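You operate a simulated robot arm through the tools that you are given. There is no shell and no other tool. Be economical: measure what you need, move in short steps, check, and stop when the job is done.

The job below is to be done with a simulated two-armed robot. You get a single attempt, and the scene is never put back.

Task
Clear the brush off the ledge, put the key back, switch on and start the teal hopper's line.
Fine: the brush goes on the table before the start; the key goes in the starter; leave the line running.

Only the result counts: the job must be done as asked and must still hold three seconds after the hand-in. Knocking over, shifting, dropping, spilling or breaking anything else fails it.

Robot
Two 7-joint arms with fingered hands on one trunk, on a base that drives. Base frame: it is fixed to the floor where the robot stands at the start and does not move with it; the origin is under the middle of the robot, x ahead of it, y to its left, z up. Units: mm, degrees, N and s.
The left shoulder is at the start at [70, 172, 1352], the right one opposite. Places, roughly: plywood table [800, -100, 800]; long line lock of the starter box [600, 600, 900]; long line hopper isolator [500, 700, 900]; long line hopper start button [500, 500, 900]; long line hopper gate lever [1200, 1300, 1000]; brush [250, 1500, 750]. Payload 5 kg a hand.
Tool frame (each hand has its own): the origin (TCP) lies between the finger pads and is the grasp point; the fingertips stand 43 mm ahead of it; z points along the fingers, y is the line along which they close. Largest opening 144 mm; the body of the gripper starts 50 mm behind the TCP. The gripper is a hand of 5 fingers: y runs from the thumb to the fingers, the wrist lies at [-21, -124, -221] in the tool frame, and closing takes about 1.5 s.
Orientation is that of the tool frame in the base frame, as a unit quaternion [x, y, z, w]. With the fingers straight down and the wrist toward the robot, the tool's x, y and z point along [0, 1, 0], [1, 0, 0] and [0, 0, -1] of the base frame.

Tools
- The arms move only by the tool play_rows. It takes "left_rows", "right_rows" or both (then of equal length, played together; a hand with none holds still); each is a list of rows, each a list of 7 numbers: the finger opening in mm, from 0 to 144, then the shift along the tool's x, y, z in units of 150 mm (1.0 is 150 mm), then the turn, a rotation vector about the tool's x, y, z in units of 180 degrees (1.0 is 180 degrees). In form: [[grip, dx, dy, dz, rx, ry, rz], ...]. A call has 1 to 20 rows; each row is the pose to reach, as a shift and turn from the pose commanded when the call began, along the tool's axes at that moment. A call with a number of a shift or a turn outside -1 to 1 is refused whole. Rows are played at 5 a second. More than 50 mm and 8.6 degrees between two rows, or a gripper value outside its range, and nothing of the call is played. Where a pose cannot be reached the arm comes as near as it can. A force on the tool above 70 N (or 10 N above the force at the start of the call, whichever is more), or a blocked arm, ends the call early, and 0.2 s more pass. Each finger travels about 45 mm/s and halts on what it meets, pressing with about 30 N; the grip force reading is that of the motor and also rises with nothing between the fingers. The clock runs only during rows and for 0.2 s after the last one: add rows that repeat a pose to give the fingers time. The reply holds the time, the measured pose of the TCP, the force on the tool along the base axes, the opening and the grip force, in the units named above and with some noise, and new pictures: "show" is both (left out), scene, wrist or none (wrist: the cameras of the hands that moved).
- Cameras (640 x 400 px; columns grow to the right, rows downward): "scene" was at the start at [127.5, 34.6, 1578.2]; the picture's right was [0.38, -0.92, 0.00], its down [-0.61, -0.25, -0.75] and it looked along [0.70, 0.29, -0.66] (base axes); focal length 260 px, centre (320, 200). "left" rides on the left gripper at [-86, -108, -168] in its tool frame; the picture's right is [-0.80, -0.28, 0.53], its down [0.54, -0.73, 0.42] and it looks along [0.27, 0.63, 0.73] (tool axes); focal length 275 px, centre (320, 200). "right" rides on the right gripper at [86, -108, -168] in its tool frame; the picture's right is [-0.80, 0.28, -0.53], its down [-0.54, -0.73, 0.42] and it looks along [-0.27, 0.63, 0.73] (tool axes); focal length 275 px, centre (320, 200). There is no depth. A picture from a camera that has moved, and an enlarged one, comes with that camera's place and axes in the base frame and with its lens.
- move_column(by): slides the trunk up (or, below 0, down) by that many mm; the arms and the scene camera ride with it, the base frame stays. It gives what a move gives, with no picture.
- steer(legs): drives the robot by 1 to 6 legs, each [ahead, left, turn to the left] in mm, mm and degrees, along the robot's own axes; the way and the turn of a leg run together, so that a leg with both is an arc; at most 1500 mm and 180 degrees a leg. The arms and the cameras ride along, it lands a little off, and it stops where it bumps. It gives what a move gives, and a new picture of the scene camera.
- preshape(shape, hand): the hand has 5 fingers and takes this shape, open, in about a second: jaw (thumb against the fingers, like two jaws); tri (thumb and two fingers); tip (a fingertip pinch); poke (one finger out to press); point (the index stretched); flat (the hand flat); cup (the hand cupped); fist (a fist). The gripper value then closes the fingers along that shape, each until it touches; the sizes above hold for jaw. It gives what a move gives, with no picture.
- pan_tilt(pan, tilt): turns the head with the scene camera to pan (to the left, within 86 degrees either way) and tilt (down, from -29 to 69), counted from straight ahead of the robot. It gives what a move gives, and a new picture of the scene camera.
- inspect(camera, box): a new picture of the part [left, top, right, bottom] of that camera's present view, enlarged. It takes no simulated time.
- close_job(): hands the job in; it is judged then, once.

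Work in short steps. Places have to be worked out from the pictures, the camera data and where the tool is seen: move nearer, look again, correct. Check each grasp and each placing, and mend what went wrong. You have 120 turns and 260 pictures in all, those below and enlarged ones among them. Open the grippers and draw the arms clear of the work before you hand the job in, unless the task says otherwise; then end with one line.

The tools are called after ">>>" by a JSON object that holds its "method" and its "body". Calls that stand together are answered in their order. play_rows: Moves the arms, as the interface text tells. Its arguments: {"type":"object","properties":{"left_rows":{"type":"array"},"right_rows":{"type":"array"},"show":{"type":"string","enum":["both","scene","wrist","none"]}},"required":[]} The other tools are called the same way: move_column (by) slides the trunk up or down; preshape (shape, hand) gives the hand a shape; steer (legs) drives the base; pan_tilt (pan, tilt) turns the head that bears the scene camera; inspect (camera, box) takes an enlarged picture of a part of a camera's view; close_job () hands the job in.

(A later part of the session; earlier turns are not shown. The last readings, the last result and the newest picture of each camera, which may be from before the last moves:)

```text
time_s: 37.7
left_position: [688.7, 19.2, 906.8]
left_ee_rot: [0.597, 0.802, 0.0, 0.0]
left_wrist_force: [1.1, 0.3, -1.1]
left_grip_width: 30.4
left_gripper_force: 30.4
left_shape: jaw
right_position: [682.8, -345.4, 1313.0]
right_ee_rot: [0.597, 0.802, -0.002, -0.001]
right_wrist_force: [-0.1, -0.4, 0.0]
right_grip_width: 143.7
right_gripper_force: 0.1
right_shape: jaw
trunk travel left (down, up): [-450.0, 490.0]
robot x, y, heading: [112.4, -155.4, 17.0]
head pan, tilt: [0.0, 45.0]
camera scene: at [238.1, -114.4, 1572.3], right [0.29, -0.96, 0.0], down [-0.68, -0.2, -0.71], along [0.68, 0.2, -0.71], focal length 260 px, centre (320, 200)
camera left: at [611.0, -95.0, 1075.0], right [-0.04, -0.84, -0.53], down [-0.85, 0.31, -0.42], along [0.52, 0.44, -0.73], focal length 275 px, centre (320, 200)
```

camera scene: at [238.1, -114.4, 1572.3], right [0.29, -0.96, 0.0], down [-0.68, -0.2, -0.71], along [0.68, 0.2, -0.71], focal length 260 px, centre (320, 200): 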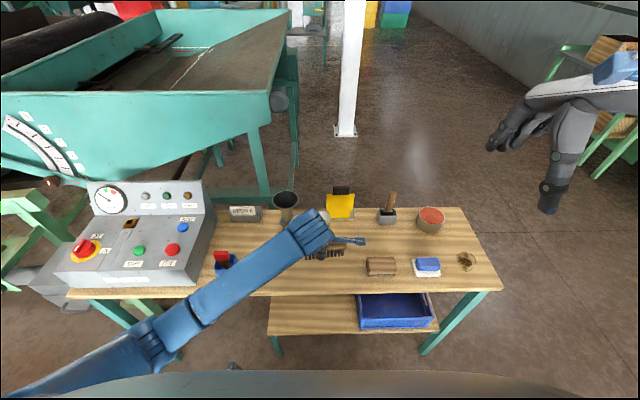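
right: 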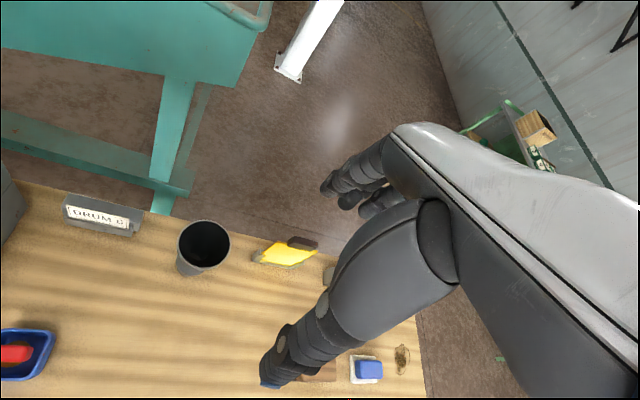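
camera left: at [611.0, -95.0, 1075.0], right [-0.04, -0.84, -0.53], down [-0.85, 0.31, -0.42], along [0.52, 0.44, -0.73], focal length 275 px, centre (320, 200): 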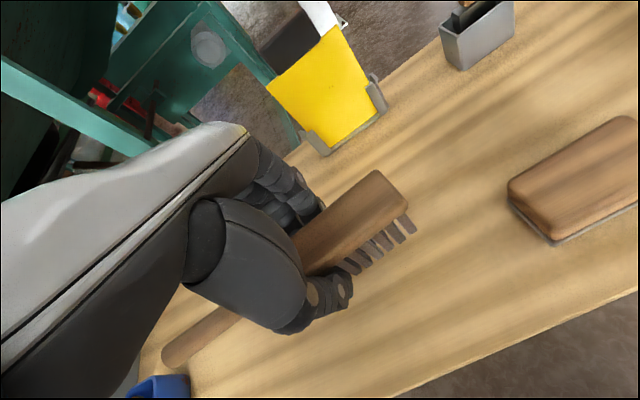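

The spot is clear. I descend to about 845.

>>> {"method": "play_rows", "body": {"left_rows": [[10, 0, 0, 0.2, 0, 0, 0], [10, 0, 0, 0.35, 0, 0, 0], [10, 0, 0, 0.41, 0, 0, 0], [10, 0, 0, 0.41, 0, 0, 0]], "show": "wrist"}}

>>> {"method": "inspect", "body": {"camera": "scene", "box": [270, 200, 400, 300]}}

```text
time_s: 38.7
left_position: [689.5, 19.1, 853.9]
left_ee_rot: [0.596, 0.803, 0.003, 0.004]
left_wrist_force: [-3.1, 2.5, 50.1]
left_grip_width: 34.4
left_gripper_force: 30.0
left_shape: jaw
right_position: [679.3, -346.2, 1314.7]
right_ee_rot: [0.596, 0.803, -0.001, 0.0]
right_wrist_force: [-0.2, -0.3, 0.9]
right_grip_width: 143.8
right_gripper_force: 0.2
right_shape: jaw
trunk travel left (down, up): [-450.0, 490.0]
robot x, y, heading: [112.4, -152.2, 16.7]
head pan, tilt: [0.0, 45.0]
camera left: at [608.9, -94.9, 1021.8], right [-0.04, -0.84, -0.53], down [-0.85, 0.31, -0.43], along [0.53, 0.44, -0.73], focal length 275 px, centre (320, 200)
```

left: 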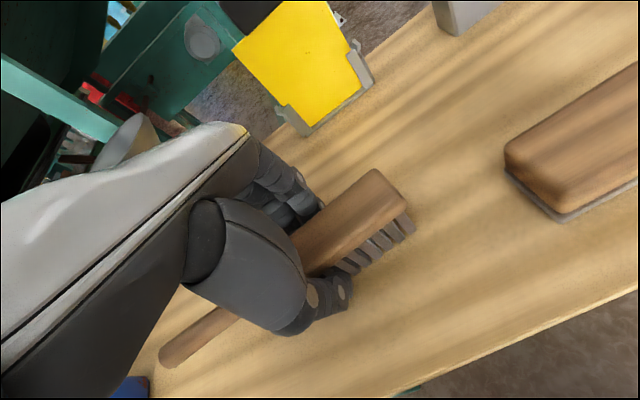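

```text
4.00 times, centred on (335, 250) of scene
camera zoom: at [233.8, -115.4, 1573.5], right [0.29, -0.96, 0.0], down [-0.68, -0.2, -0.71], along [0.68, 0.2, -0.71], focal length 1041 px, centre (260, 0)
```

zoom: 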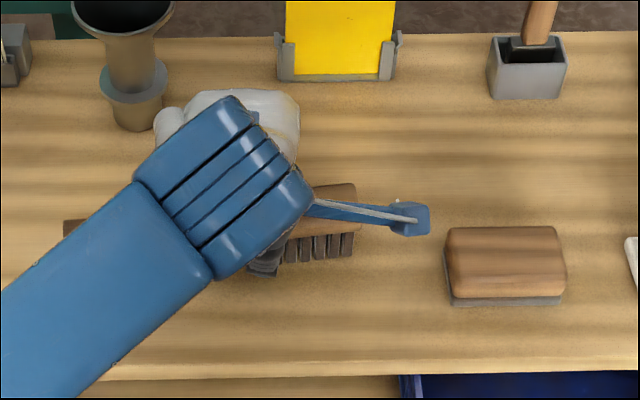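

The bristles are on the table (50 N up-force). I relieve the pressure and read the force.

>>> {"method": "play_rows", "body": {"left_rows": [[10, 0, 0, -0.05, 0, 0, 0], [10, 0, 0, -0.05, 0, 0, 0]], "show": "none"}}

```text
time_s: 39.3
left_position: [686.4, 20.8, 855.6]
left_ee_rot: [0.597, 0.802, -0.001, -0.001]
left_wrist_force: [5.4, -3.9, 14.2]
left_grip_width: 33.5
left_gripper_force: 30.1
left_shape: jaw
right_position: [681.4, -347.4, 1313.0]
right_ee_rot: [0.597, 0.802, -0.001, -0.001]
right_wrist_force: [-0.5, 0.5, -0.1]
right_grip_width: 143.9
right_gripper_force: 0.0
right_shape: jaw
trunk travel left (down, up): [-450.0, 490.0]
robot x, y, heading: [114.3, -153.4, 16.5]
head pan, tilt: [0.0, 45.0]
```

Light contact remains, so the brush rests on the table. I open slowly to about 90 mm and then rise.

>>> {"method": "play_rows", "body": {"left_rows": [[30, 0, 0, -0.01, 0, 0, 0], [45, 0, 0, -0.02, 0, 0, 0], [55, 0, 0, -0.02, 0, 0, 0], [70, 0, 0, -0.02, 0, 0, 0], [85, 0, 0, -0.02, 0, 0, 0], [95, 0, 0, -0.02, 0, 0, 0], [95, 0, 0, -0.02, 0, 0, 0]], "show": "wrist"}}

```text
time_s: 40.9
left_position: [691.5, 19.9, 858.7]
left_ee_rot: [0.596, 0.803, 0.0, 0.0]
left_wrist_force: [-0.2, 0.0, 0.0]
left_grip_width: 94.4
left_gripper_force: 0.0
left_shape: jaw
right_position: [682.9, -345.2, 1312.5]
right_ee_rot: [0.596, 0.803, -0.001, 0.0]
right_wrist_force: [-1.0, 0.2, -0.6]
right_grip_width: 143.9
right_gripper_force: 0.1
right_shape: jaw
trunk travel left (down, up): [-450.0, 490.0]
robot x, y, heading: [112.9, -153.5, 16.9]
head pan, tilt: [0.0, 45.0]
camera left: at [611.9, -94.2, 1027.1], right [-0.04, -0.84, -0.53], down [-0.85, 0.31, -0.42], along [0.52, 0.44, -0.73], focal length 275 px, centre (320, 200)
```

left: 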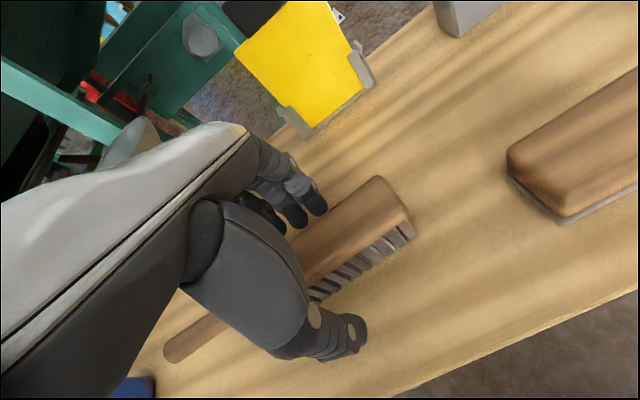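

The brush stands free on the table. I rise straight up.

>>> {"method": "play_rows", "body": {"left_rows": [[95, 0, 0, -0.25, 0, 0, 0], [95, 0, 0, -0.55, 0, 0, 0], [95, 0, 0, -0.85, 0, 0, 0], [95, 0, 0, -1, 0, 0, 0]], "show": "none"}}

>>> {"method": "play_rows", "body": {"left_rows": [[95, 0, 0, -0.25, 0, 0, 0], [95, 0.1, 0, -0.55, 0, 0, 0], [95, 0.3, 0, -0.8, 0, 0, 0], [95, 0.5, 0, -1, 0, 0, 0]], "show": "scene"}}

```text
time_s: 41.9
left_position: [690.1, 17.1, 1012.9]
left_ee_rot: [0.596, 0.803, 0.0, 0.0]
left_wrist_force: [-0.6, -0.3, 0.4]
left_grip_width: 94.9
left_gripper_force: 0.0
left_shape: jaw
right_position: [682.5, -346.2, 1312.0]
right_ee_rot: [0.596, 0.803, -0.001, -0.001]
right_wrist_force: [-0.5, 0.7, -0.4]
right_grip_width: 144.0
right_gripper_force: 0.1
right_shape: jaw
trunk travel left (down, up): [-450.0, 490.0]
robot x, y, heading: [111.1, -154.8, 16.7]
head pan, tilt: [0.0, 45.0]
```

```text
time_s: 42.7
left_position: [663.7, 162.9, 1075.3]
left_ee_rot: [0.559, 0.822, 0.065, -0.089]
left_wrist_force: [-0.1, 0.7, -0.2]
left_grip_width: 94.8
left_gripper_force: 0.0
left_shape: jaw
left hand out of reach, approached as far as the arm can: row 3, 4
right_position: [681.5, -341.2, 1312.4]
right_ee_rot: [0.596, 0.803, -0.003, 0.0]
right_wrist_force: [-0.5, 1.9, -0.1]
right_grip_width: 143.8
right_gripper_force: 0.0
right_shape: jaw
trunk travel left (down, up): [-450.0, 490.0]
robot x, y, heading: [110.6, -156.4, 16.7]
head pan, tilt: [0.0, 45.0]
stopped in row 4 (left hand): the arm was blocked; the commanded pose is now the measured one
camera scene: at [238.0, -110.3, 1572.1], right [0.29, -0.96, 0.0], down [-0.68, -0.21, -0.71], along [0.68, 0.2, -0.71], focal length 260 px, centre (320, 200)
```

scene: 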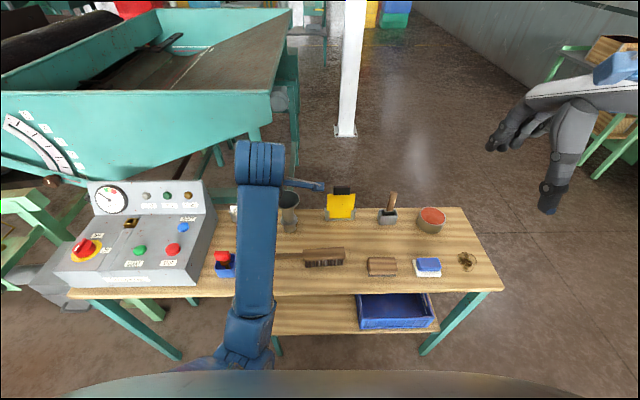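

The brush rests upright on the table. The left arm got into an awkward reach; I straighten the hand in small steps while drawing it back toward the robot.

>>> {"method": "play_rows", "body": {"left_rows": [[95, 0, -0.1, -0.05, 0, -0.02, 0.01], [95, 0, -0.25, -0.1, 0, -0.04, 0.015], [95, 0, -0.4, -0.15, 0, -0.06, 0.02], [95, 0, -0.55, -0.2, 0, -0.07, 0.027], [95, 0, -0.7, -0.3, 0, -0.07, 0.027]], "show": "both"}}

```text
time_s: 43.4
left_position: [612.5, 223.3, 1098.7]
left_ee_rot: [0.55, 0.825, 0.095, -0.094]
left_wrist_force: [0.2, 0.4, -0.1]
left_grip_width: 94.9
left_gripper_force: 0.0
left_shape: jaw
right_position: [680.9, -344.6, 1312.9]
right_ee_rot: [0.597, 0.803, -0.002, 0.0]
right_wrist_force: [0.1, -0.2, -0.4]
right_grip_width: 144.1
right_gripper_force: 0.0
right_shape: jaw
trunk travel left (down, up): [-450.0, 490.0]
robot x, y, heading: [114.9, -154.0, 17.0]
head pan, tilt: [0.0, 45.0]
stopped in row 3 (left hand): the arm was blocked; the commanded pose is now the measured one
camera scene: at [237.2, -114.8, 1572.4], right [0.29, -0.96, 0.0], down [-0.68, -0.2, -0.71], along [0.68, 0.2, -0.71], focal length 260 px, centre (320, 200)
camera left: at [554.0, 61.4, 1232.5], right [0.01, -0.68, -0.74], down [-0.9, 0.32, -0.31], along [0.44, 0.66, -0.6], focal length 275 px, centre (320, 200)
```

scene: 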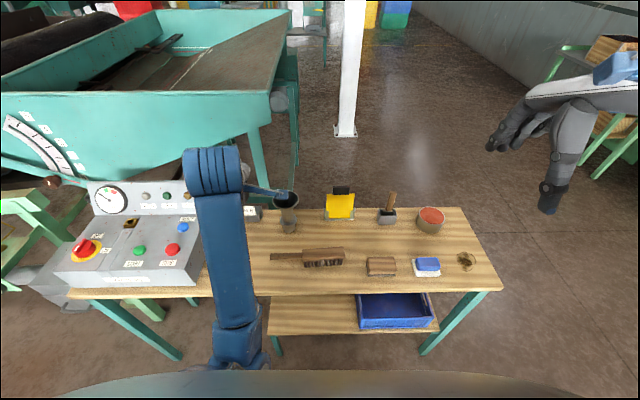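
left: 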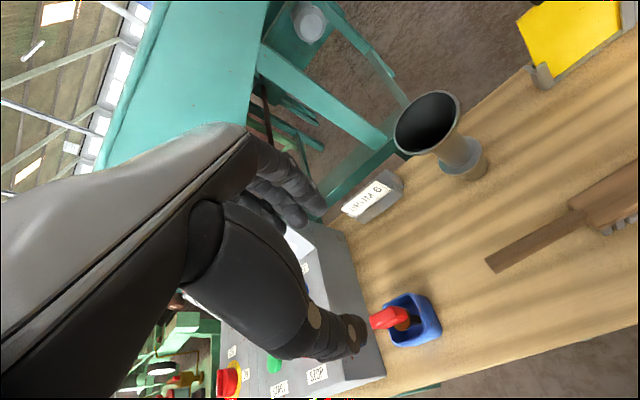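

The elbow has folded in close to the body. I move the hand left, away, without turning it.

>>> {"method": "play_rows", "body": {"left_rows": [[95, 0.15, 0.1, 0, 0, 0, 0], [95, 0.3, 0.2, 0, 0, 0, 0], [95, 0.45, 0.3, 0, 0, 0, 0], [95, 0.6, 0.4, 0, 0, 0, 0], [95, 0.8, 0.4, 0, 0, 0, 0]], "show": "scene"}}

```text
time_s: 44.6
left_position: [621.8, 349.9, 1131.4]
left_ee_rot: [0.552, 0.824, 0.093, -0.092]
left_wrist_force: [0.0, 0.3, -0.2]
left_grip_width: 94.7
left_gripper_force: 0.0
left_shape: jaw
right_position: [680.6, -345.3, 1313.2]
right_ee_rot: [0.597, 0.803, -0.003, 0.0]
right_wrist_force: [0.1, -0.8, 0.2]
right_grip_width: 143.8
right_gripper_force: 0.0
right_shape: jaw
trunk travel left (down, up): [-450.0, 490.0]
robot x, y, heading: [108.1, -151.5, 16.8]
head pan, tilt: [0.0, 45.0]
camera scene: at [237.2, -114.1, 1572.4], right [0.29, -0.96, 0.0], down [-0.68, -0.2, -0.71], along [0.68, 0.2, -0.71], focal length 260 px, centre (320, 200)
```

scene: 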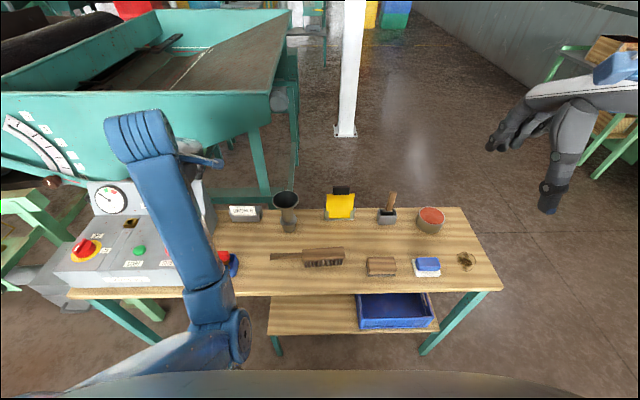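

It moved freely. I continue left and up, and level the hand.

>>> {"method": "play_rows", "body": {"left_rows": [[95, 0.15, 0, -0.1, 0.003, -0.02, 0.008], [95, 0.3, 0, -0.2, 0.006, -0.04, 0.016], [95, 0.45, 0, -0.3, 0.01, -0.06, 0.024], [95, 0.6, 0, -0.4, 0.013, -0.082, 0.031], [95, 0.6, 0, -0.4, 0.013, -0.082, 0.031]], "show": "scene"}}

```text
time_s: 45.8
left_position: [609.5, 446.8, 1203.1]
left_ee_rot: [0.597, 0.802, 0.001, -0.001]
left_wrist_force: [-0.3, 1.0, 0.9]
left_grip_width: 94.9
left_gripper_force: 0.1
left_shape: jaw
left hand out of reach, approached as far as the arm can: row 3, 4, 5
right_position: [681.3, -343.6, 1313.7]
right_ee_rot: [0.595, 0.803, -0.002, -0.001]
right_wrist_force: [-1.1, -0.1, 0.1]
right_grip_width: 143.7
right_gripper_force: 0.1
right_shape: jaw
trunk travel left (down, up): [-450.0, 490.0]
robot x, y, heading: [113.2, -153.9, 16.6]
head pan, tilt: [0.0, 45.0]
camera scene: at [236.6, -114.1, 1572.4], right [0.29, -0.96, 0.0], down [-0.68, -0.2, -0.71], along [0.68, 0.2, -0.71], focal length 260 px, centre (320, 200)
```

scene: 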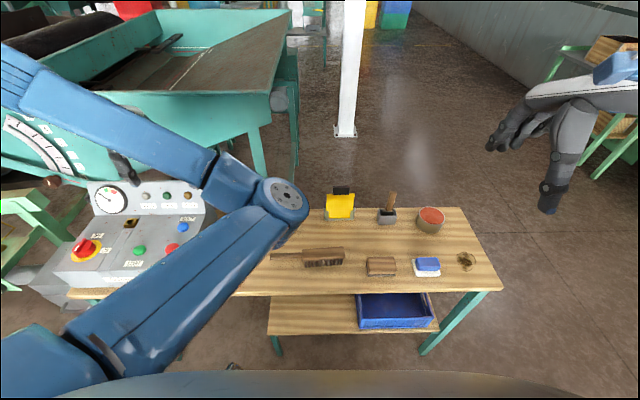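

The elbow flipped to the right side. I try bringing the hand back to its original place relative to the robot to see whether the elbow comes back.

>>> {"method": "play_rows", "body": {"left_rows": [[95, 0.15, -0.2, 0, 0, 0, 0], [95, 0.3, -0.4, 0, 0, 0, 0], [95, 0.45, -0.6, 0, 0, 0, 0], [95, 0.6, -0.8, 0.05, 0, 0, 0], [95, 0.7, -1, 0.1, 0, 0, 0], [95, 0.7, -1, 0.1, 0, 0, 0]], "show": "scene"}}

```text
time_s: 47.2
left_position: [438.5, 502.5, 1185.8]
left_ee_rot: [0.596, 0.803, 0.0, -0.003]
left_wrist_force: [0.4, -0.4, -0.2]
left_grip_width: 94.7
left_gripper_force: 0.1
left_shape: jaw
right_position: [683.9, -346.1, 1311.7]
right_ee_rot: [0.596, 0.803, -0.001, -0.002]
right_wrist_force: [0.2, 0.2, -0.2]
right_grip_width: 144.0
right_gripper_force: 0.0
right_shape: jaw
trunk travel left (down, up): [-450.0, 490.0]
robot x, y, heading: [115.1, -156.4, 16.8]
head pan, tilt: [0.0, 45.0]
camera scene: at [238.6, -115.2, 1572.2], right [0.29, -0.96, 0.0], down [-0.68, -0.2, -0.71], along [0.68, 0.2, -0.71], focal length 260 px, centre (320, 200)
```

scene: 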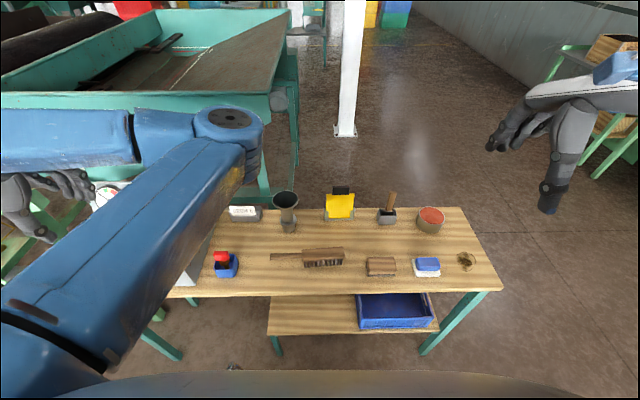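

The left elbow is now in an odd, high posture, so I will use the right hand (still in its natural posture) for the key, switch and button. I drive left so that the box is in front of the right hand.

>>> {"method": "steer", "body": {"legs": [[0, 683, 0]]}}

>>> {"method": "pan_tilt", "body": {"pan": -10, "tilt": 50}}

```text
time_s: 51.0
left_position: [234.6, 1167.0, 1187.6]
left_ee_rot: [0.594, 0.804, 0.001, -0.001]
left_wrist_force: [0.2, -1.2, 0.0]
left_grip_width: 94.9
left_gripper_force: 0.0
left_shape: jaw
right_position: [481.6, 320.3, 1312.3]
right_ee_rot: [0.595, 0.804, -0.001, -0.001]
right_wrist_force: [0.0, 0.3, -0.2]
right_grip_width: 144.0
right_gripper_force: 0.0
right_shape: jaw
trunk travel left (down, up): [-450.0, 490.0]
robot x, y, heading: [-92.7, 505.5, 17.1]
head pan, tilt: [0.0, 45.0]
camera scene: at [35.8, 549.5, 1572.3], right [0.29, -0.96, 0.0], down [-0.68, -0.21, -0.71], along [0.68, 0.21, -0.71], focal length 260 px, centre (320, 200)
```

scene: 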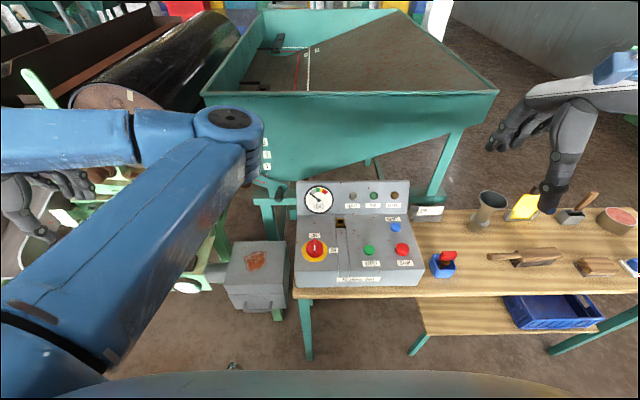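

```text
time_s: 51.8
left_position: [233.9, 1167.9, 1186.1]
left_ee_rot: [0.594, 0.804, 0.001, -0.001]
left_wrist_force: [-1.1, 0.2, -0.4]
left_grip_width: 95.0
left_gripper_force: 0.0
left_shape: jaw
right_position: [479.9, 321.0, 1312.3]
right_ee_rot: [0.595, 0.804, -0.002, 0.0]
right_wrist_force: [-0.1, 0.3, -0.3]
right_grip_width: 143.8
right_gripper_force: 0.0
right_shape: jaw
trunk travel left (down, up): [-450.0, 490.0]
robot x, y, heading: [-89.1, 509.3, 16.8]
head pan, tilt: [-10.0, 50.0]
camera scene: at [34.1, 536.3, 1565.5], right [0.12, -0.99, 0.0], down [-0.76, -0.09, -0.64], along [0.64, 0.08, -0.77], focal length 260 px, centre (320, 200)
```

scene: 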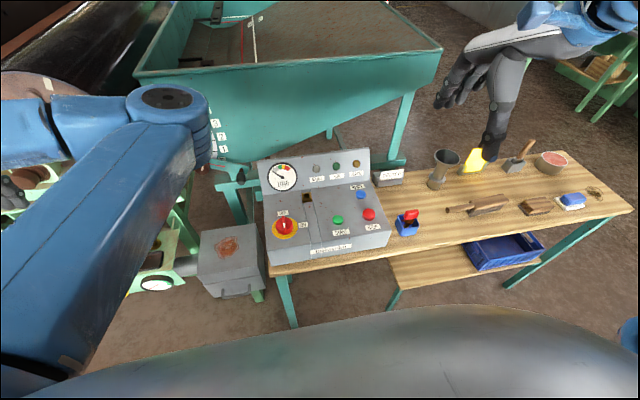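

Good view. I zoom in on the key and the box.

>>> {"method": "inspect", "body": {"camera": "scene", "box": [380, 190, 450, 245]}}

>>> {"method": "inspect", "body": {"camera": "scene", "box": [250, 140, 400, 270]}}

>>> {"method": "inspect", "body": {"camera": "right", "box": [0, 0, 640, 400]}}

```text
7.27 times, centred on (415, 218) of scene
camera zoom: at [34.1, 536.3, 1565.5], right [0.12, -0.99, 0.0], down [-0.76, -0.09, -0.64], along [0.64, 0.08, -0.77], focal length 1893 px, centre (-371, 73)
```

zoom: 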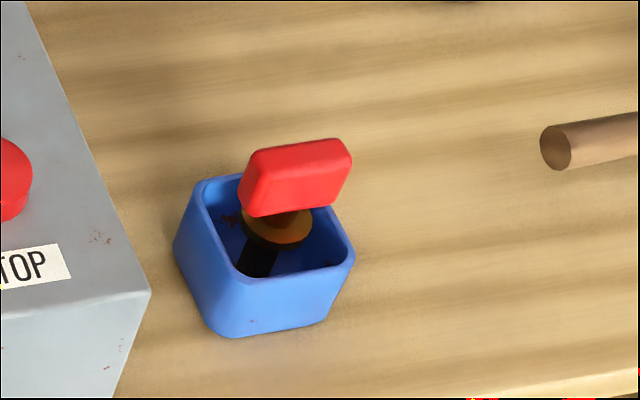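

```text
3.08 times, centred on (325, 205) of scene
camera zoom: at [34.1, 536.3, 1565.5], right [0.12, -0.99, 0.0], down [-0.76, -0.09, -0.64], along [0.64, 0.08, -0.77], focal length 801 px, centre (305, 185)
```

zoom: 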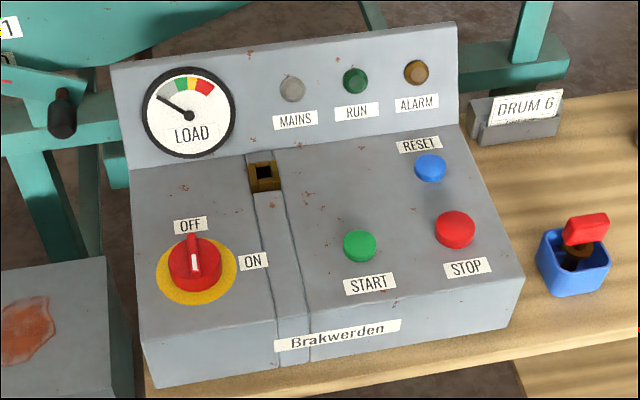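

```text
1.00 times, centred on (320, 200) of right
camera zoom: at [352.4, 371.9, 1481.8], right [0.51, -0.68, 0.53], down [-0.54, -0.73, -0.42], along [0.67, -0.07, -0.73], focal length 275 px, centre (320, 200)
```

zoom: 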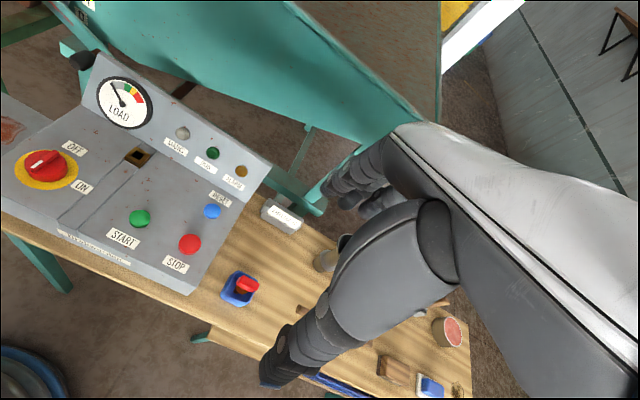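

The key stands upright in the tray, with its red bow along the table edge at about [590,300,860]; the right wrist camera always shows the TCP at pixel (333,249). I bring the right hand over the key to z about 1015.

>>> {"method": "play_rows", "body": {"right_rows": [[110, -0.1, 0.17, 0.2, 0, 0, 0], [90, -0.2, 0.33, 0.4, 0, 0, 0], [80, -0.35, 0.5, 0.6, 0, 0, 0], [80, -0.35, 0.66, 0.8, 0, 0, 0], [80, -0.35, 0.66, 1, 0, 0, 0]], "show": "none"}}

>>> {"method": "play_rows", "body": {"right_rows": [[80, 0, 0, 0.3, 0, 0, 0], [80, 0, 0, 0.6, 0, 0, 0], [80, 0, 0, 0.9, 0, 0, 0], [80, 0, 0, 1, 0, 0, 0], [80, 0, 0, 1, 0, 0, 0]], "show": "both"}}

```text
time_s: 53.0
left_position: [233.9, 1167.2, 1187.5]
left_ee_rot: [0.594, 0.805, 0.001, -0.001]
left_wrist_force: [0.7, -0.6, 0.0]
left_grip_width: 94.7
left_gripper_force: 0.0
left_shape: jaw
right_position: [590.4, 296.4, 1162.2]
right_ee_rot: [0.595, 0.804, -0.002, -0.001]
right_wrist_force: [-1.0, -0.2, -0.1]
right_grip_width: 80.4
right_gripper_force: 0.0
right_shape: jaw
trunk travel left (down, up): [-450.0, 490.0]
robot x, y, heading: [-90.9, 509.6, 17.2]
head pan, tilt: [-10.0, 50.0]
```

```text
time_s: 54.2
left_position: [235.2, 1168.0, 1187.0]
left_ee_rot: [0.594, 0.805, 0.001, -0.002]
left_wrist_force: [0.8, 0.7, -0.1]
left_grip_width: 94.8
left_gripper_force: 0.1
left_shape: jaw
right_position: [589.9, 296.8, 1012.4]
right_ee_rot: [0.595, 0.804, -0.002, 0.0]
right_wrist_force: [0.5, 0.4, -0.7]
right_grip_width: 80.4
right_gripper_force: 0.0
right_shape: jaw
trunk travel left (down, up): [-450.0, 490.0]
robot x, y, heading: [-88.9, 511.8, 16.7]
head pan, tilt: [-10.0, 50.0]
camera scene: at [33.9, 535.8, 1565.5], right [0.12, -0.99, 0.0], down [-0.76, -0.09, -0.64], along [0.64, 0.08, -0.77], focal length 260 px, centre (320, 200)
camera right: at [461.5, 348.5, 1181.7], right [0.51, -0.68, 0.53], down [-0.54, -0.73, -0.42], along [0.68, -0.07, -0.73], focal length 275 px, centre (320, 200)
```

scene: 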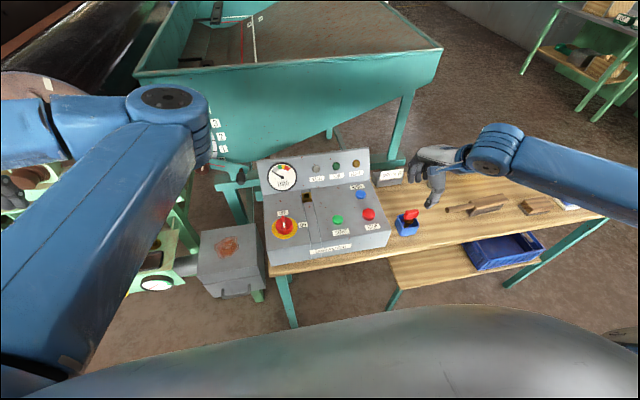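
right: 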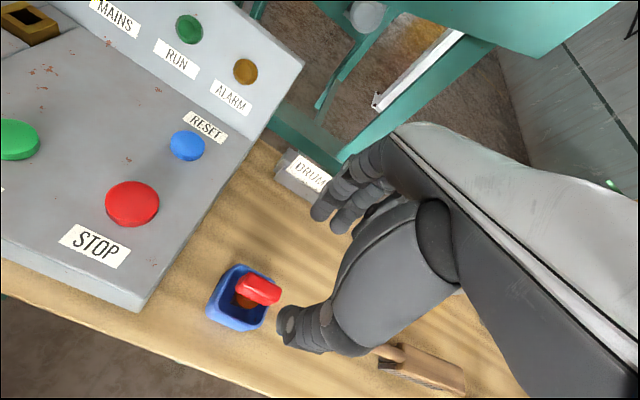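

The key's bow is very near below the TCP, at about [587,299,865]. I descend to about z 915, keeping about 8 mm right to clear the box side, and open to 70.

>>> {"method": "play_rows", "body": {"right_rows": [[75, -0.05, 0, 0.2, 0, 0, 0], [70, -0.05, 0, 0.4, 0, 0, 0], [70, -0.05, 0, 0.65, 0, 0, 0], [70, -0.05, 0, 0.65, 0, 0, 0]], "show": "wrist"}}

>>> {"method": "inspect", "body": {"camera": "scene", "box": [370, 150, 490, 250]}}

```text
time_s: 55.2
left_position: [234.3, 1167.0, 1186.6]
left_ee_rot: [0.594, 0.805, 0.001, -0.001]
left_wrist_force: [-0.3, 0.6, -0.3]
left_grip_width: 94.9
left_gripper_force: 0.0
left_shape: jaw
right_position: [594.8, 291.6, 915.6]
right_ee_rot: [0.596, 0.803, -0.002, -0.001]
right_wrist_force: [-0.2, 0.5, 0.1]
right_grip_width: 70.4
right_gripper_force: 0.1
right_shape: jaw
trunk travel left (down, up): [-450.0, 490.0]
robot x, y, heading: [-89.3, 512.6, 17.2]
head pan, tilt: [-10.0, 50.0]
camera right: at [465.8, 341.8, 1084.0], right [0.51, -0.68, 0.53], down [-0.54, -0.73, -0.42], along [0.68, -0.07, -0.73], focal length 275 px, centre (320, 200)
```

right: 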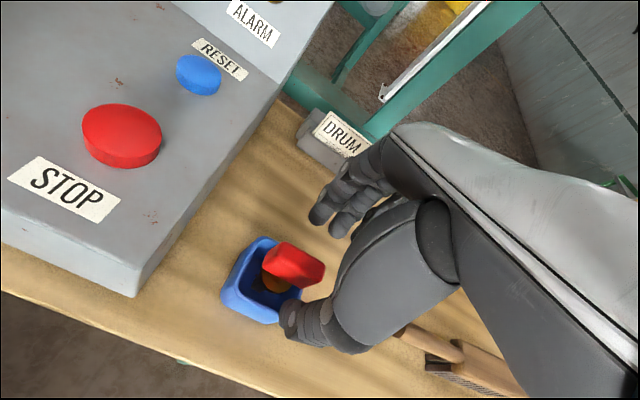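

```text
4.00 times, centred on (430, 200) of scene
camera zoom: at [34.0, 535.8, 1565.5], right [0.12, -0.99, 0.0], down [-0.76, -0.09, -0.64], along [0.64, 0.08, -0.77], focal length 1041 px, centre (-120, 200)
```

zoom: 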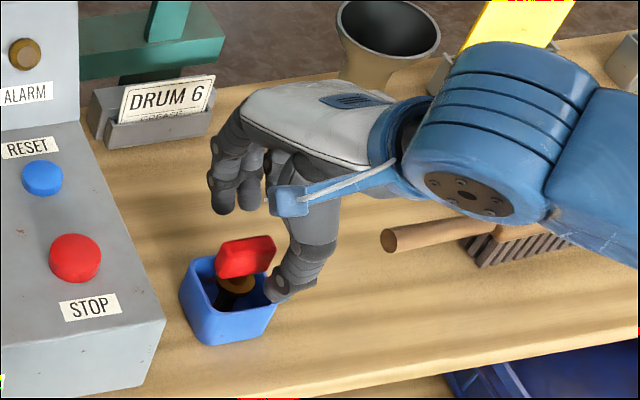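

The thumb lies a bit right of the TCP line and the bow about 8 mm left, so I shift 15 mm left, lower 22 mm to hold the bow with the fingertips above the tray rim, and look.

>>> {"method": "play_rows", "body": {"right_rows": [[70, 0.1, -0.01, 0, 0, 0, 0], [70, 0.1, -0.01, 0.08, 0, 0, 0], [70, 0.1, -0.01, 0.15, 0, 0, 0], [60, 0.1, -0.01, 0.15, 0, 0, 0]], "show": "wrist"}}

>>> {"method": "inspect", "body": {"camera": "scene", "box": [380, 170, 460, 240]}}

>>> {"method": "inspect", "body": {"camera": "right", "box": [200, 200, 360, 340]}}

```text
time_s: 56.2
left_position: [234.3, 1169.0, 1185.5]
left_ee_rot: [0.594, 0.804, 0.001, -0.001]
left_wrist_force: [0.2, 0.9, 0.2]
left_grip_width: 94.9
left_gripper_force: 0.1
left_shape: jaw
right_position: [583.3, 306.5, 892.0]
right_ee_rot: [0.595, 0.804, -0.003, -0.001]
right_wrist_force: [-0.1, -0.5, 0.4]
right_grip_width: 60.7
right_gripper_force: 0.0
right_shape: jaw
trunk travel left (down, up): [-450.0, 490.0]
robot x, y, heading: [-88.0, 510.3, 17.0]
head pan, tilt: [-10.0, 50.0]
camera right: at [455.3, 356.7, 1060.8], right [0.51, -0.68, 0.53], down [-0.54, -0.73, -0.42], along [0.67, -0.07, -0.73], focal length 275 px, centre (320, 200)
```

right: 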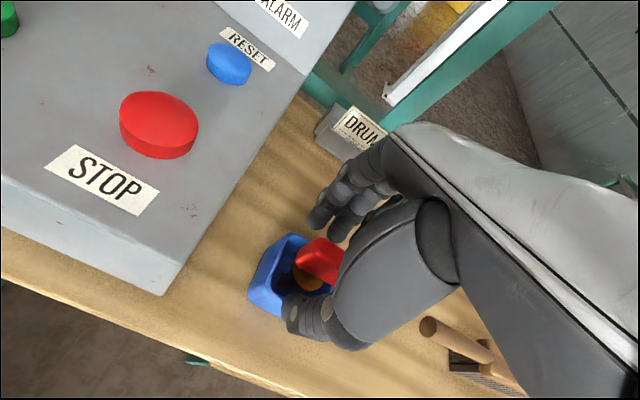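

```text
5.71 times, centred on (420, 205) of scene
camera zoom: at [34.1, 536.0, 1565.4], right [0.12, -0.99, 0.0], down [-0.76, -0.09, -0.64], along [0.64, 0.08, -0.77], focal length 1487 px, centre (-251, 171)
```

zoom: 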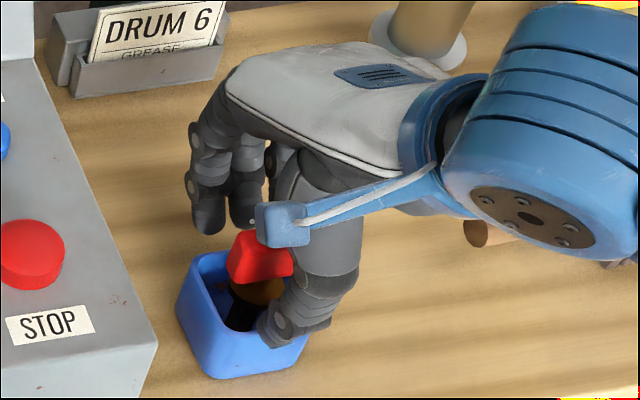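

```text
2.86 times, centred on (280, 270) of right
camera zoom: at [455.3, 356.7, 1060.8], right [0.51, -0.68, 0.53], down [-0.54, -0.73, -0.42], along [0.67, -0.07, -0.73], focal length 786 px, centre (434, 0)
```

zoom: 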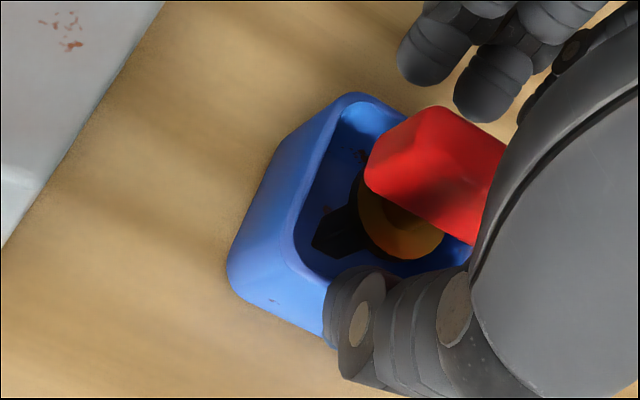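

The thumb is in front and the fingers behind the bow. I close and watch.

>>> {"method": "play_rows", "body": {"right_rows": [[50, 0, 0, 0, 0, 0, 0], [40, 0, 0, 0, 0, 0, 0], [30, 0, 0, 0, 0, 0, 0], [20, 0, 0, 0, 0, 0, 0], [10, 0, 0, 0, 0, 0, 0], [5, 0, 0, 0, 0, 0, 0], [5, 0, 0, 0, 0, 0, 0]], "show": "wrist"}}

>>> {"method": "inspect", "body": {"camera": "scene", "box": [380, 170, 460, 240]}}

>>> {"method": "inspect", "body": {"camera": "right", "box": [200, 200, 360, 340]}}

```text
time_s: 57.8
left_position: [234.2, 1168.0, 1185.7]
left_ee_rot: [0.593, 0.805, 0.001, -0.002]
left_wrist_force: [0.5, -0.8, 0.4]
left_grip_width: 95.0
left_gripper_force: 0.0
left_shape: jaw
right_position: [582.4, 307.1, 893.2]
right_ee_rot: [0.595, 0.804, -0.002, 0.0]
right_wrist_force: [-7.9, -1.5, 5.3]
right_grip_width: 34.7
right_gripper_force: 30.0
right_shape: jaw
trunk travel left (down, up): [-450.0, 490.0]
robot x, y, heading: [-89.3, 508.5, 16.8]
head pan, tilt: [-10.0, 50.0]
camera right: at [454.4, 356.5, 1061.4], right [0.51, -0.68, 0.53], down [-0.54, -0.73, -0.42], along [0.68, -0.07, -0.73], focal length 275 px, centre (320, 200)
```

right: 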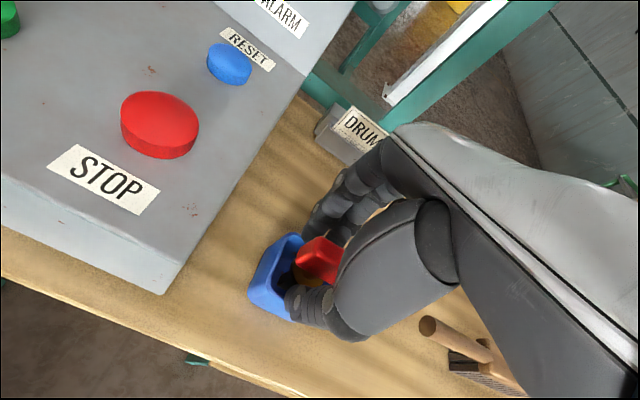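

```text
5.71 times, centred on (420, 205) of scene
camera zoom: at [32.9, 535.7, 1565.5], right [0.12, -0.99, 0.0], down [-0.76, -0.09, -0.64], along [0.64, 0.08, -0.77], focal length 1487 px, centre (-251, 171)
```

zoom: 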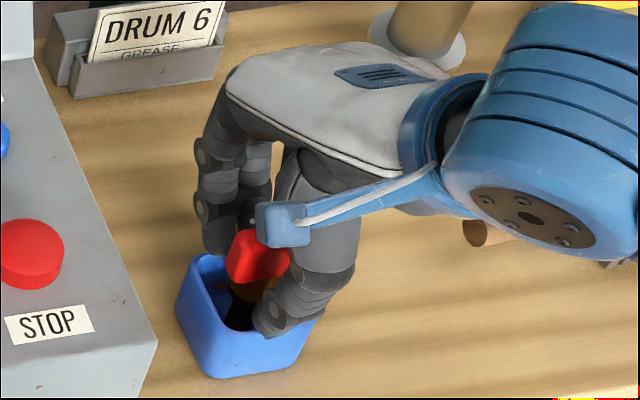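

```text
2.86 times, centred on (280, 270) of right
camera zoom: at [454.4, 356.5, 1061.4], right [0.51, -0.68, 0.53], down [-0.54, -0.73, -0.42], along [0.68, -0.07, -0.73], focal length 786 px, centre (434, 0)
```

zoom: 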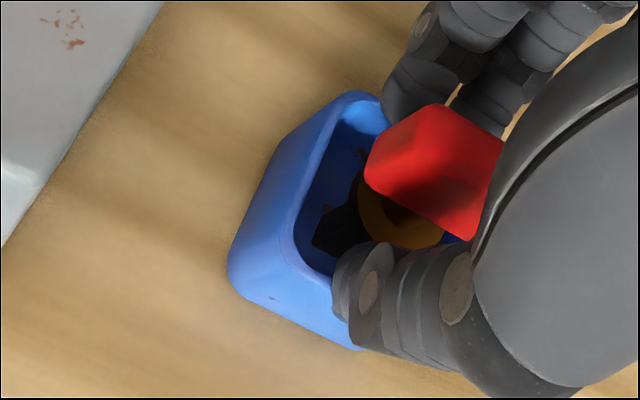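

The bow did not move and there is an 8 N sideways force, so the thumb may press on the tray rim or flange. I open, rise 10 mm and close again.

>>> {"method": "play_rows", "body": {"right_rows": [[45, 0, 0, 0, 0, 0, 0], [60, 0, 0, 0, 0, 0, 0], [60, 0, 0, -0.07, 0, 0, 0], [50, 0, 0, -0.07, 0, 0, 0], [40, 0, 0, -0.07, 0, 0, 0], [30, 0, 0, -0.07, 0, 0, 0], [20, 0, 0, -0.07, 0, 0, 0], [10, 0, 0, -0.07, 0, 0, 0], [5, 0, 0, -0.07, 0, 0, 0], [5, 0, 0, -0.07, 0, 0, 0]], "show": "none"}}

>>> {"method": "inspect", "body": {"camera": "scene", "box": [380, 170, 460, 240]}}

>>> {"method": "inspect", "body": {"camera": "right", "box": [200, 200, 360, 340]}}

```text
time_s: 60.0
left_position: [233.9, 1167.4, 1187.0]
left_ee_rot: [0.595, 0.804, 0.001, -0.002]
left_wrist_force: [-0.3, -0.2, 0.2]
left_grip_width: 94.8
left_gripper_force: 0.0
left_shape: jaw
right_position: [583.1, 305.5, 904.1]
right_ee_rot: [0.595, 0.803, -0.003, -0.002]
right_wrist_force: [-0.2, -0.7, -0.2]
right_grip_width: 12.7
right_gripper_force: 29.3
right_shape: jaw
trunk travel left (down, up): [-450.0, 490.0]
robot x, y, heading: [-91.0, 508.2, 16.9]
head pan, tilt: [-10.0, 50.0]
```

```text
5.71 times, centred on (420, 205) of scene
camera zoom: at [34.4, 535.7, 1565.4], right [0.12, -0.99, 0.0], down [-0.76, -0.09, -0.64], along [0.64, 0.08, -0.77], focal length 1487 px, centre (-251, 171)
```

zoom: 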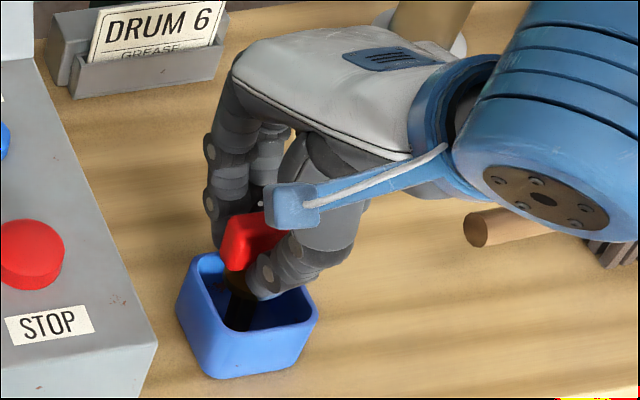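

```text
2.86 times, centred on (280, 270) of right
camera zoom: at [455.5, 356.1, 1072.8], right [0.51, -0.68, 0.53], down [-0.54, -0.73, -0.42], along [0.67, -0.07, -0.73], focal length 786 px, centre (434, 0)
```

zoom: 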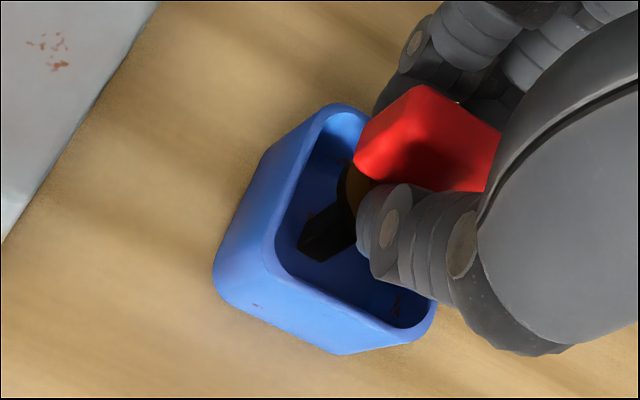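

The hand now holds the bow, 12.7 mm thick. I lift slowly 75 mm and check the key's attitude in the grip.

>>> {"method": "play_rows", "body": {"right_rows": [[3, 0, 0, 0, 0, 0, 0], [3, 0, 0, -0.1, 0, 0, 0], [3, 0, 0, -0.2, 0, 0, 0], [3, 0, 0, -0.35, 0, 0, 0], [3, 0, 0, -0.5, 0, 0, 0], [3, 0, 0, -0.5, 0, 0, 0]], "show": "wrist"}}

>>> {"method": "inspect", "body": {"camera": "scene", "box": [380, 150, 460, 230]}}

>>> {"method": "inspect", "body": {"camera": "right", "box": [200, 200, 360, 340]}}

```text
time_s: 61.4
left_position: [234.9, 1167.0, 1186.7]
left_ee_rot: [0.595, 0.804, 0.001, -0.001]
left_wrist_force: [-0.1, 0.4, -0.7]
left_grip_width: 95.0
left_gripper_force: 0.1
left_shape: jaw
right_position: [587.9, 306.0, 977.8]
right_ee_rot: [0.595, 0.804, -0.002, -0.001]
right_wrist_force: [0.0, 0.1, -0.8]
right_grip_width: 12.6
right_gripper_force: 29.7
right_shape: jaw
trunk travel left (down, up): [-450.0, 490.0]
robot x, y, heading: [-85.9, 511.1, 17.1]
head pan, tilt: [-10.0, 50.0]
camera right: at [459.0, 356.3, 1148.1], right [0.51, -0.68, 0.53], down [-0.54, -0.73, -0.42], along [0.67, -0.07, -0.73], focal length 275 px, centre (320, 200)
```

right: 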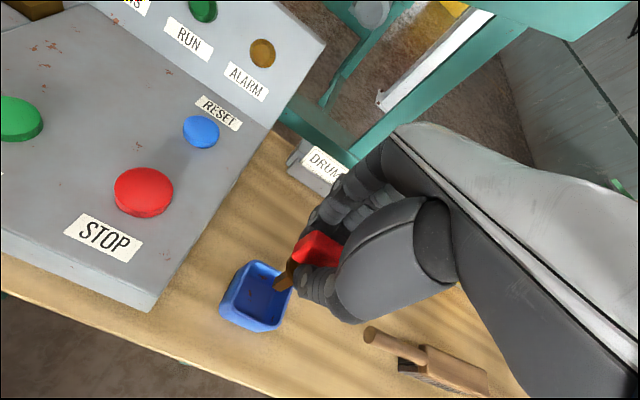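

```text
5.00 times, centred on (420, 190) of scene
camera zoom: at [34.7, 535.6, 1565.4], right [0.12, -0.99, 0.0], down [-0.76, -0.09, -0.64], along [0.64, 0.08, -0.77], focal length 1302 px, centre (-180, 250)
```

zoom: 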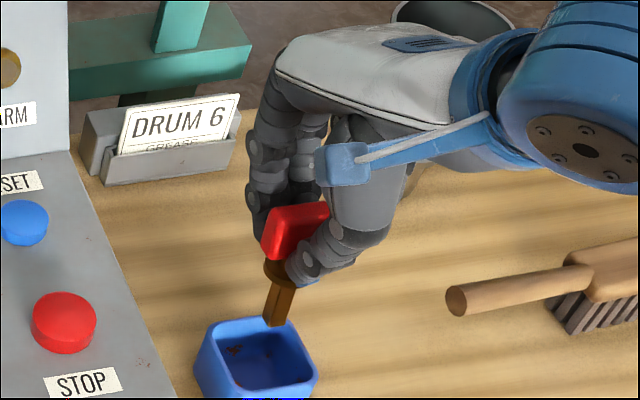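

```text
2.86 times, centred on (280, 270) of right
camera zoom: at [459.0, 356.3, 1148.1], right [0.51, -0.68, 0.53], down [-0.54, -0.73, -0.42], along [0.67, -0.07, -0.73], focal length 786 px, centre (434, 0)
```

zoom: 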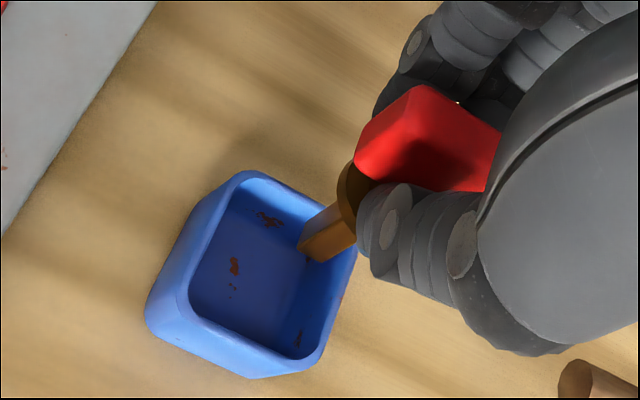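

The key is held. I need its axis in the hand and the lock's orientation; I raise a little, move toward the lock and look at both.

>>> {"method": "inspect", "body": {"camera": "scene", "box": [285, 165, 335, 215]}}

>>> {"method": "play_rows", "body": {"right_rows": [[3, 0.2, 0, -0.2, 0, 0, 0], [3, 0.4, 0, -0.4, 0, 0, 0], [3, 0.6, 0.05, -0.5, 0, 0, 0], [3, 0.8, 0.1, -0.6, 0, 0, 0], [3, 1, 0.1, -0.6, 0, 0, 0], [3, 1, 0.1, -0.6, 0, 0, 0]], "show": "both"}}

```text
8.00 times, centred on (310, 190) of scene
camera zoom: at [34.7, 535.6, 1565.4], right [0.12, -0.99, 0.0], down [-0.76, -0.09, -0.64], along [0.64, 0.08, -0.77], focal length 2082 px, centre (400, 280)
```

zoom: 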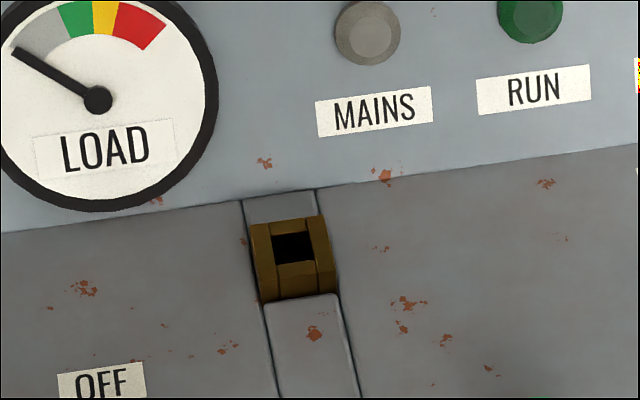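

```text
time_s: 62.8
left_position: [235.0, 1166.9, 1187.6]
left_ee_rot: [0.595, 0.804, 0.0, -0.002]
left_wrist_force: [0.2, 0.0, -0.6]
left_grip_width: 94.8
left_gripper_force: 0.1
left_shape: jaw
right_position: [555.1, 451.5, 1069.3]
right_ee_rot: [0.595, 0.804, -0.002, -0.001]
right_wrist_force: [0.6, 0.3, -0.8]
right_grip_width: 12.6
right_gripper_force: 30.1
right_shape: jaw
trunk travel left (down, up): [-450.0, 490.0]
robot x, y, heading: [-89.2, 506.6, 16.9]
head pan, tilt: [-10.0, 50.0]
camera scene: at [34.4, 534.7, 1565.5], right [0.12, -0.99, 0.0], down [-0.76, -0.09, -0.64], along [0.64, 0.08, -0.77], focal length 260 px, centre (320, 200)
camera right: at [426.2, 501.1, 1238.5], right [0.51, -0.68, 0.53], down [-0.54, -0.73, -0.42], along [0.67, -0.07, -0.73], focal length 275 px, centre (320, 200)
```

scene: 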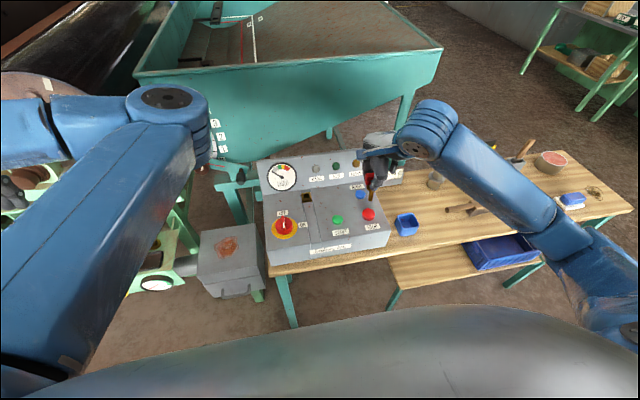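
right: 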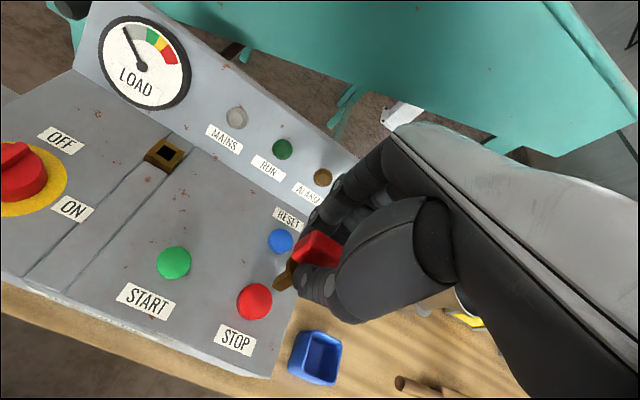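

I zoom at the lock from the right wrist camera.

>>> {"method": "inspect", "body": {"camera": "right", "box": [130, 120, 210, 180]}}

>>> {"method": "inspect", "body": {"camera": "scene", "box": [350, 150, 400, 210]}}

>>> {"method": "inspect", "body": {"camera": "right", "box": [250, 210, 370, 330]}}

```text
6.67 times, centred on (170, 150) of right
camera zoom: at [426.2, 501.1, 1238.5], right [0.51, -0.68, 0.53], down [-0.54, -0.73, -0.42], along [0.67, -0.07, -0.73], focal length 1835 px, centre (1320, 533)
```

zoom: 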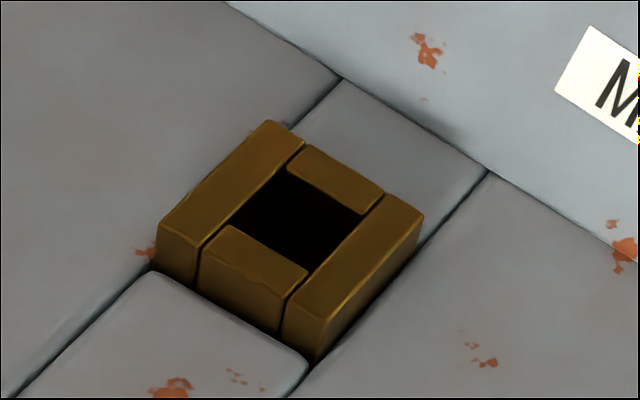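

```text
6.67 times, centred on (375, 180) of scene
camera zoom: at [34.4, 534.7, 1565.5], right [0.12, -0.99, 0.0], down [-0.76, -0.09, -0.64], along [0.64, 0.08, -0.77], focal length 1735 px, centre (-47, 333)
```

zoom: 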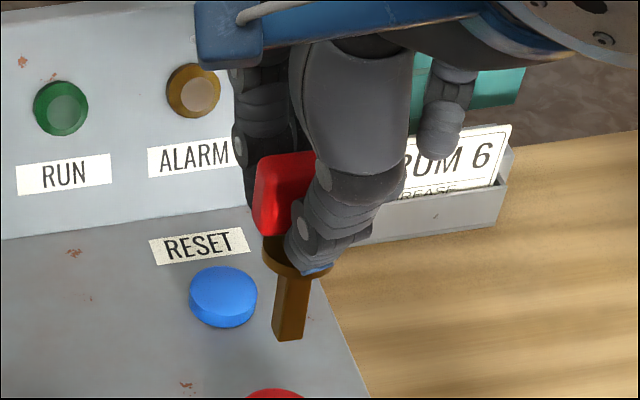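

```text
3.33 times, centred on (310, 270) of right
camera zoom: at [426.2, 501.1, 1238.5], right [0.51, -0.68, 0.53], down [-0.54, -0.73, -0.42], along [0.67, -0.07, -0.73], focal length 918 px, centre (353, -33)
```

zoom: 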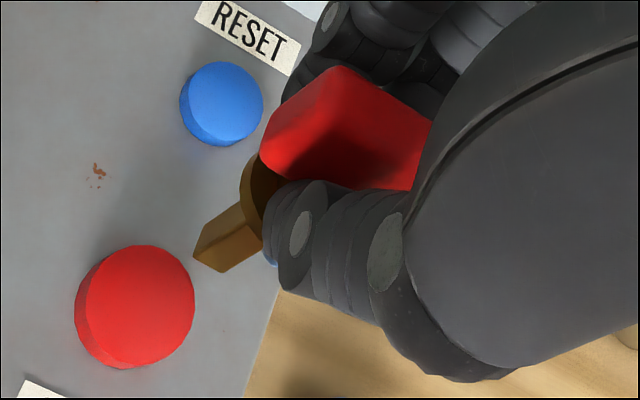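

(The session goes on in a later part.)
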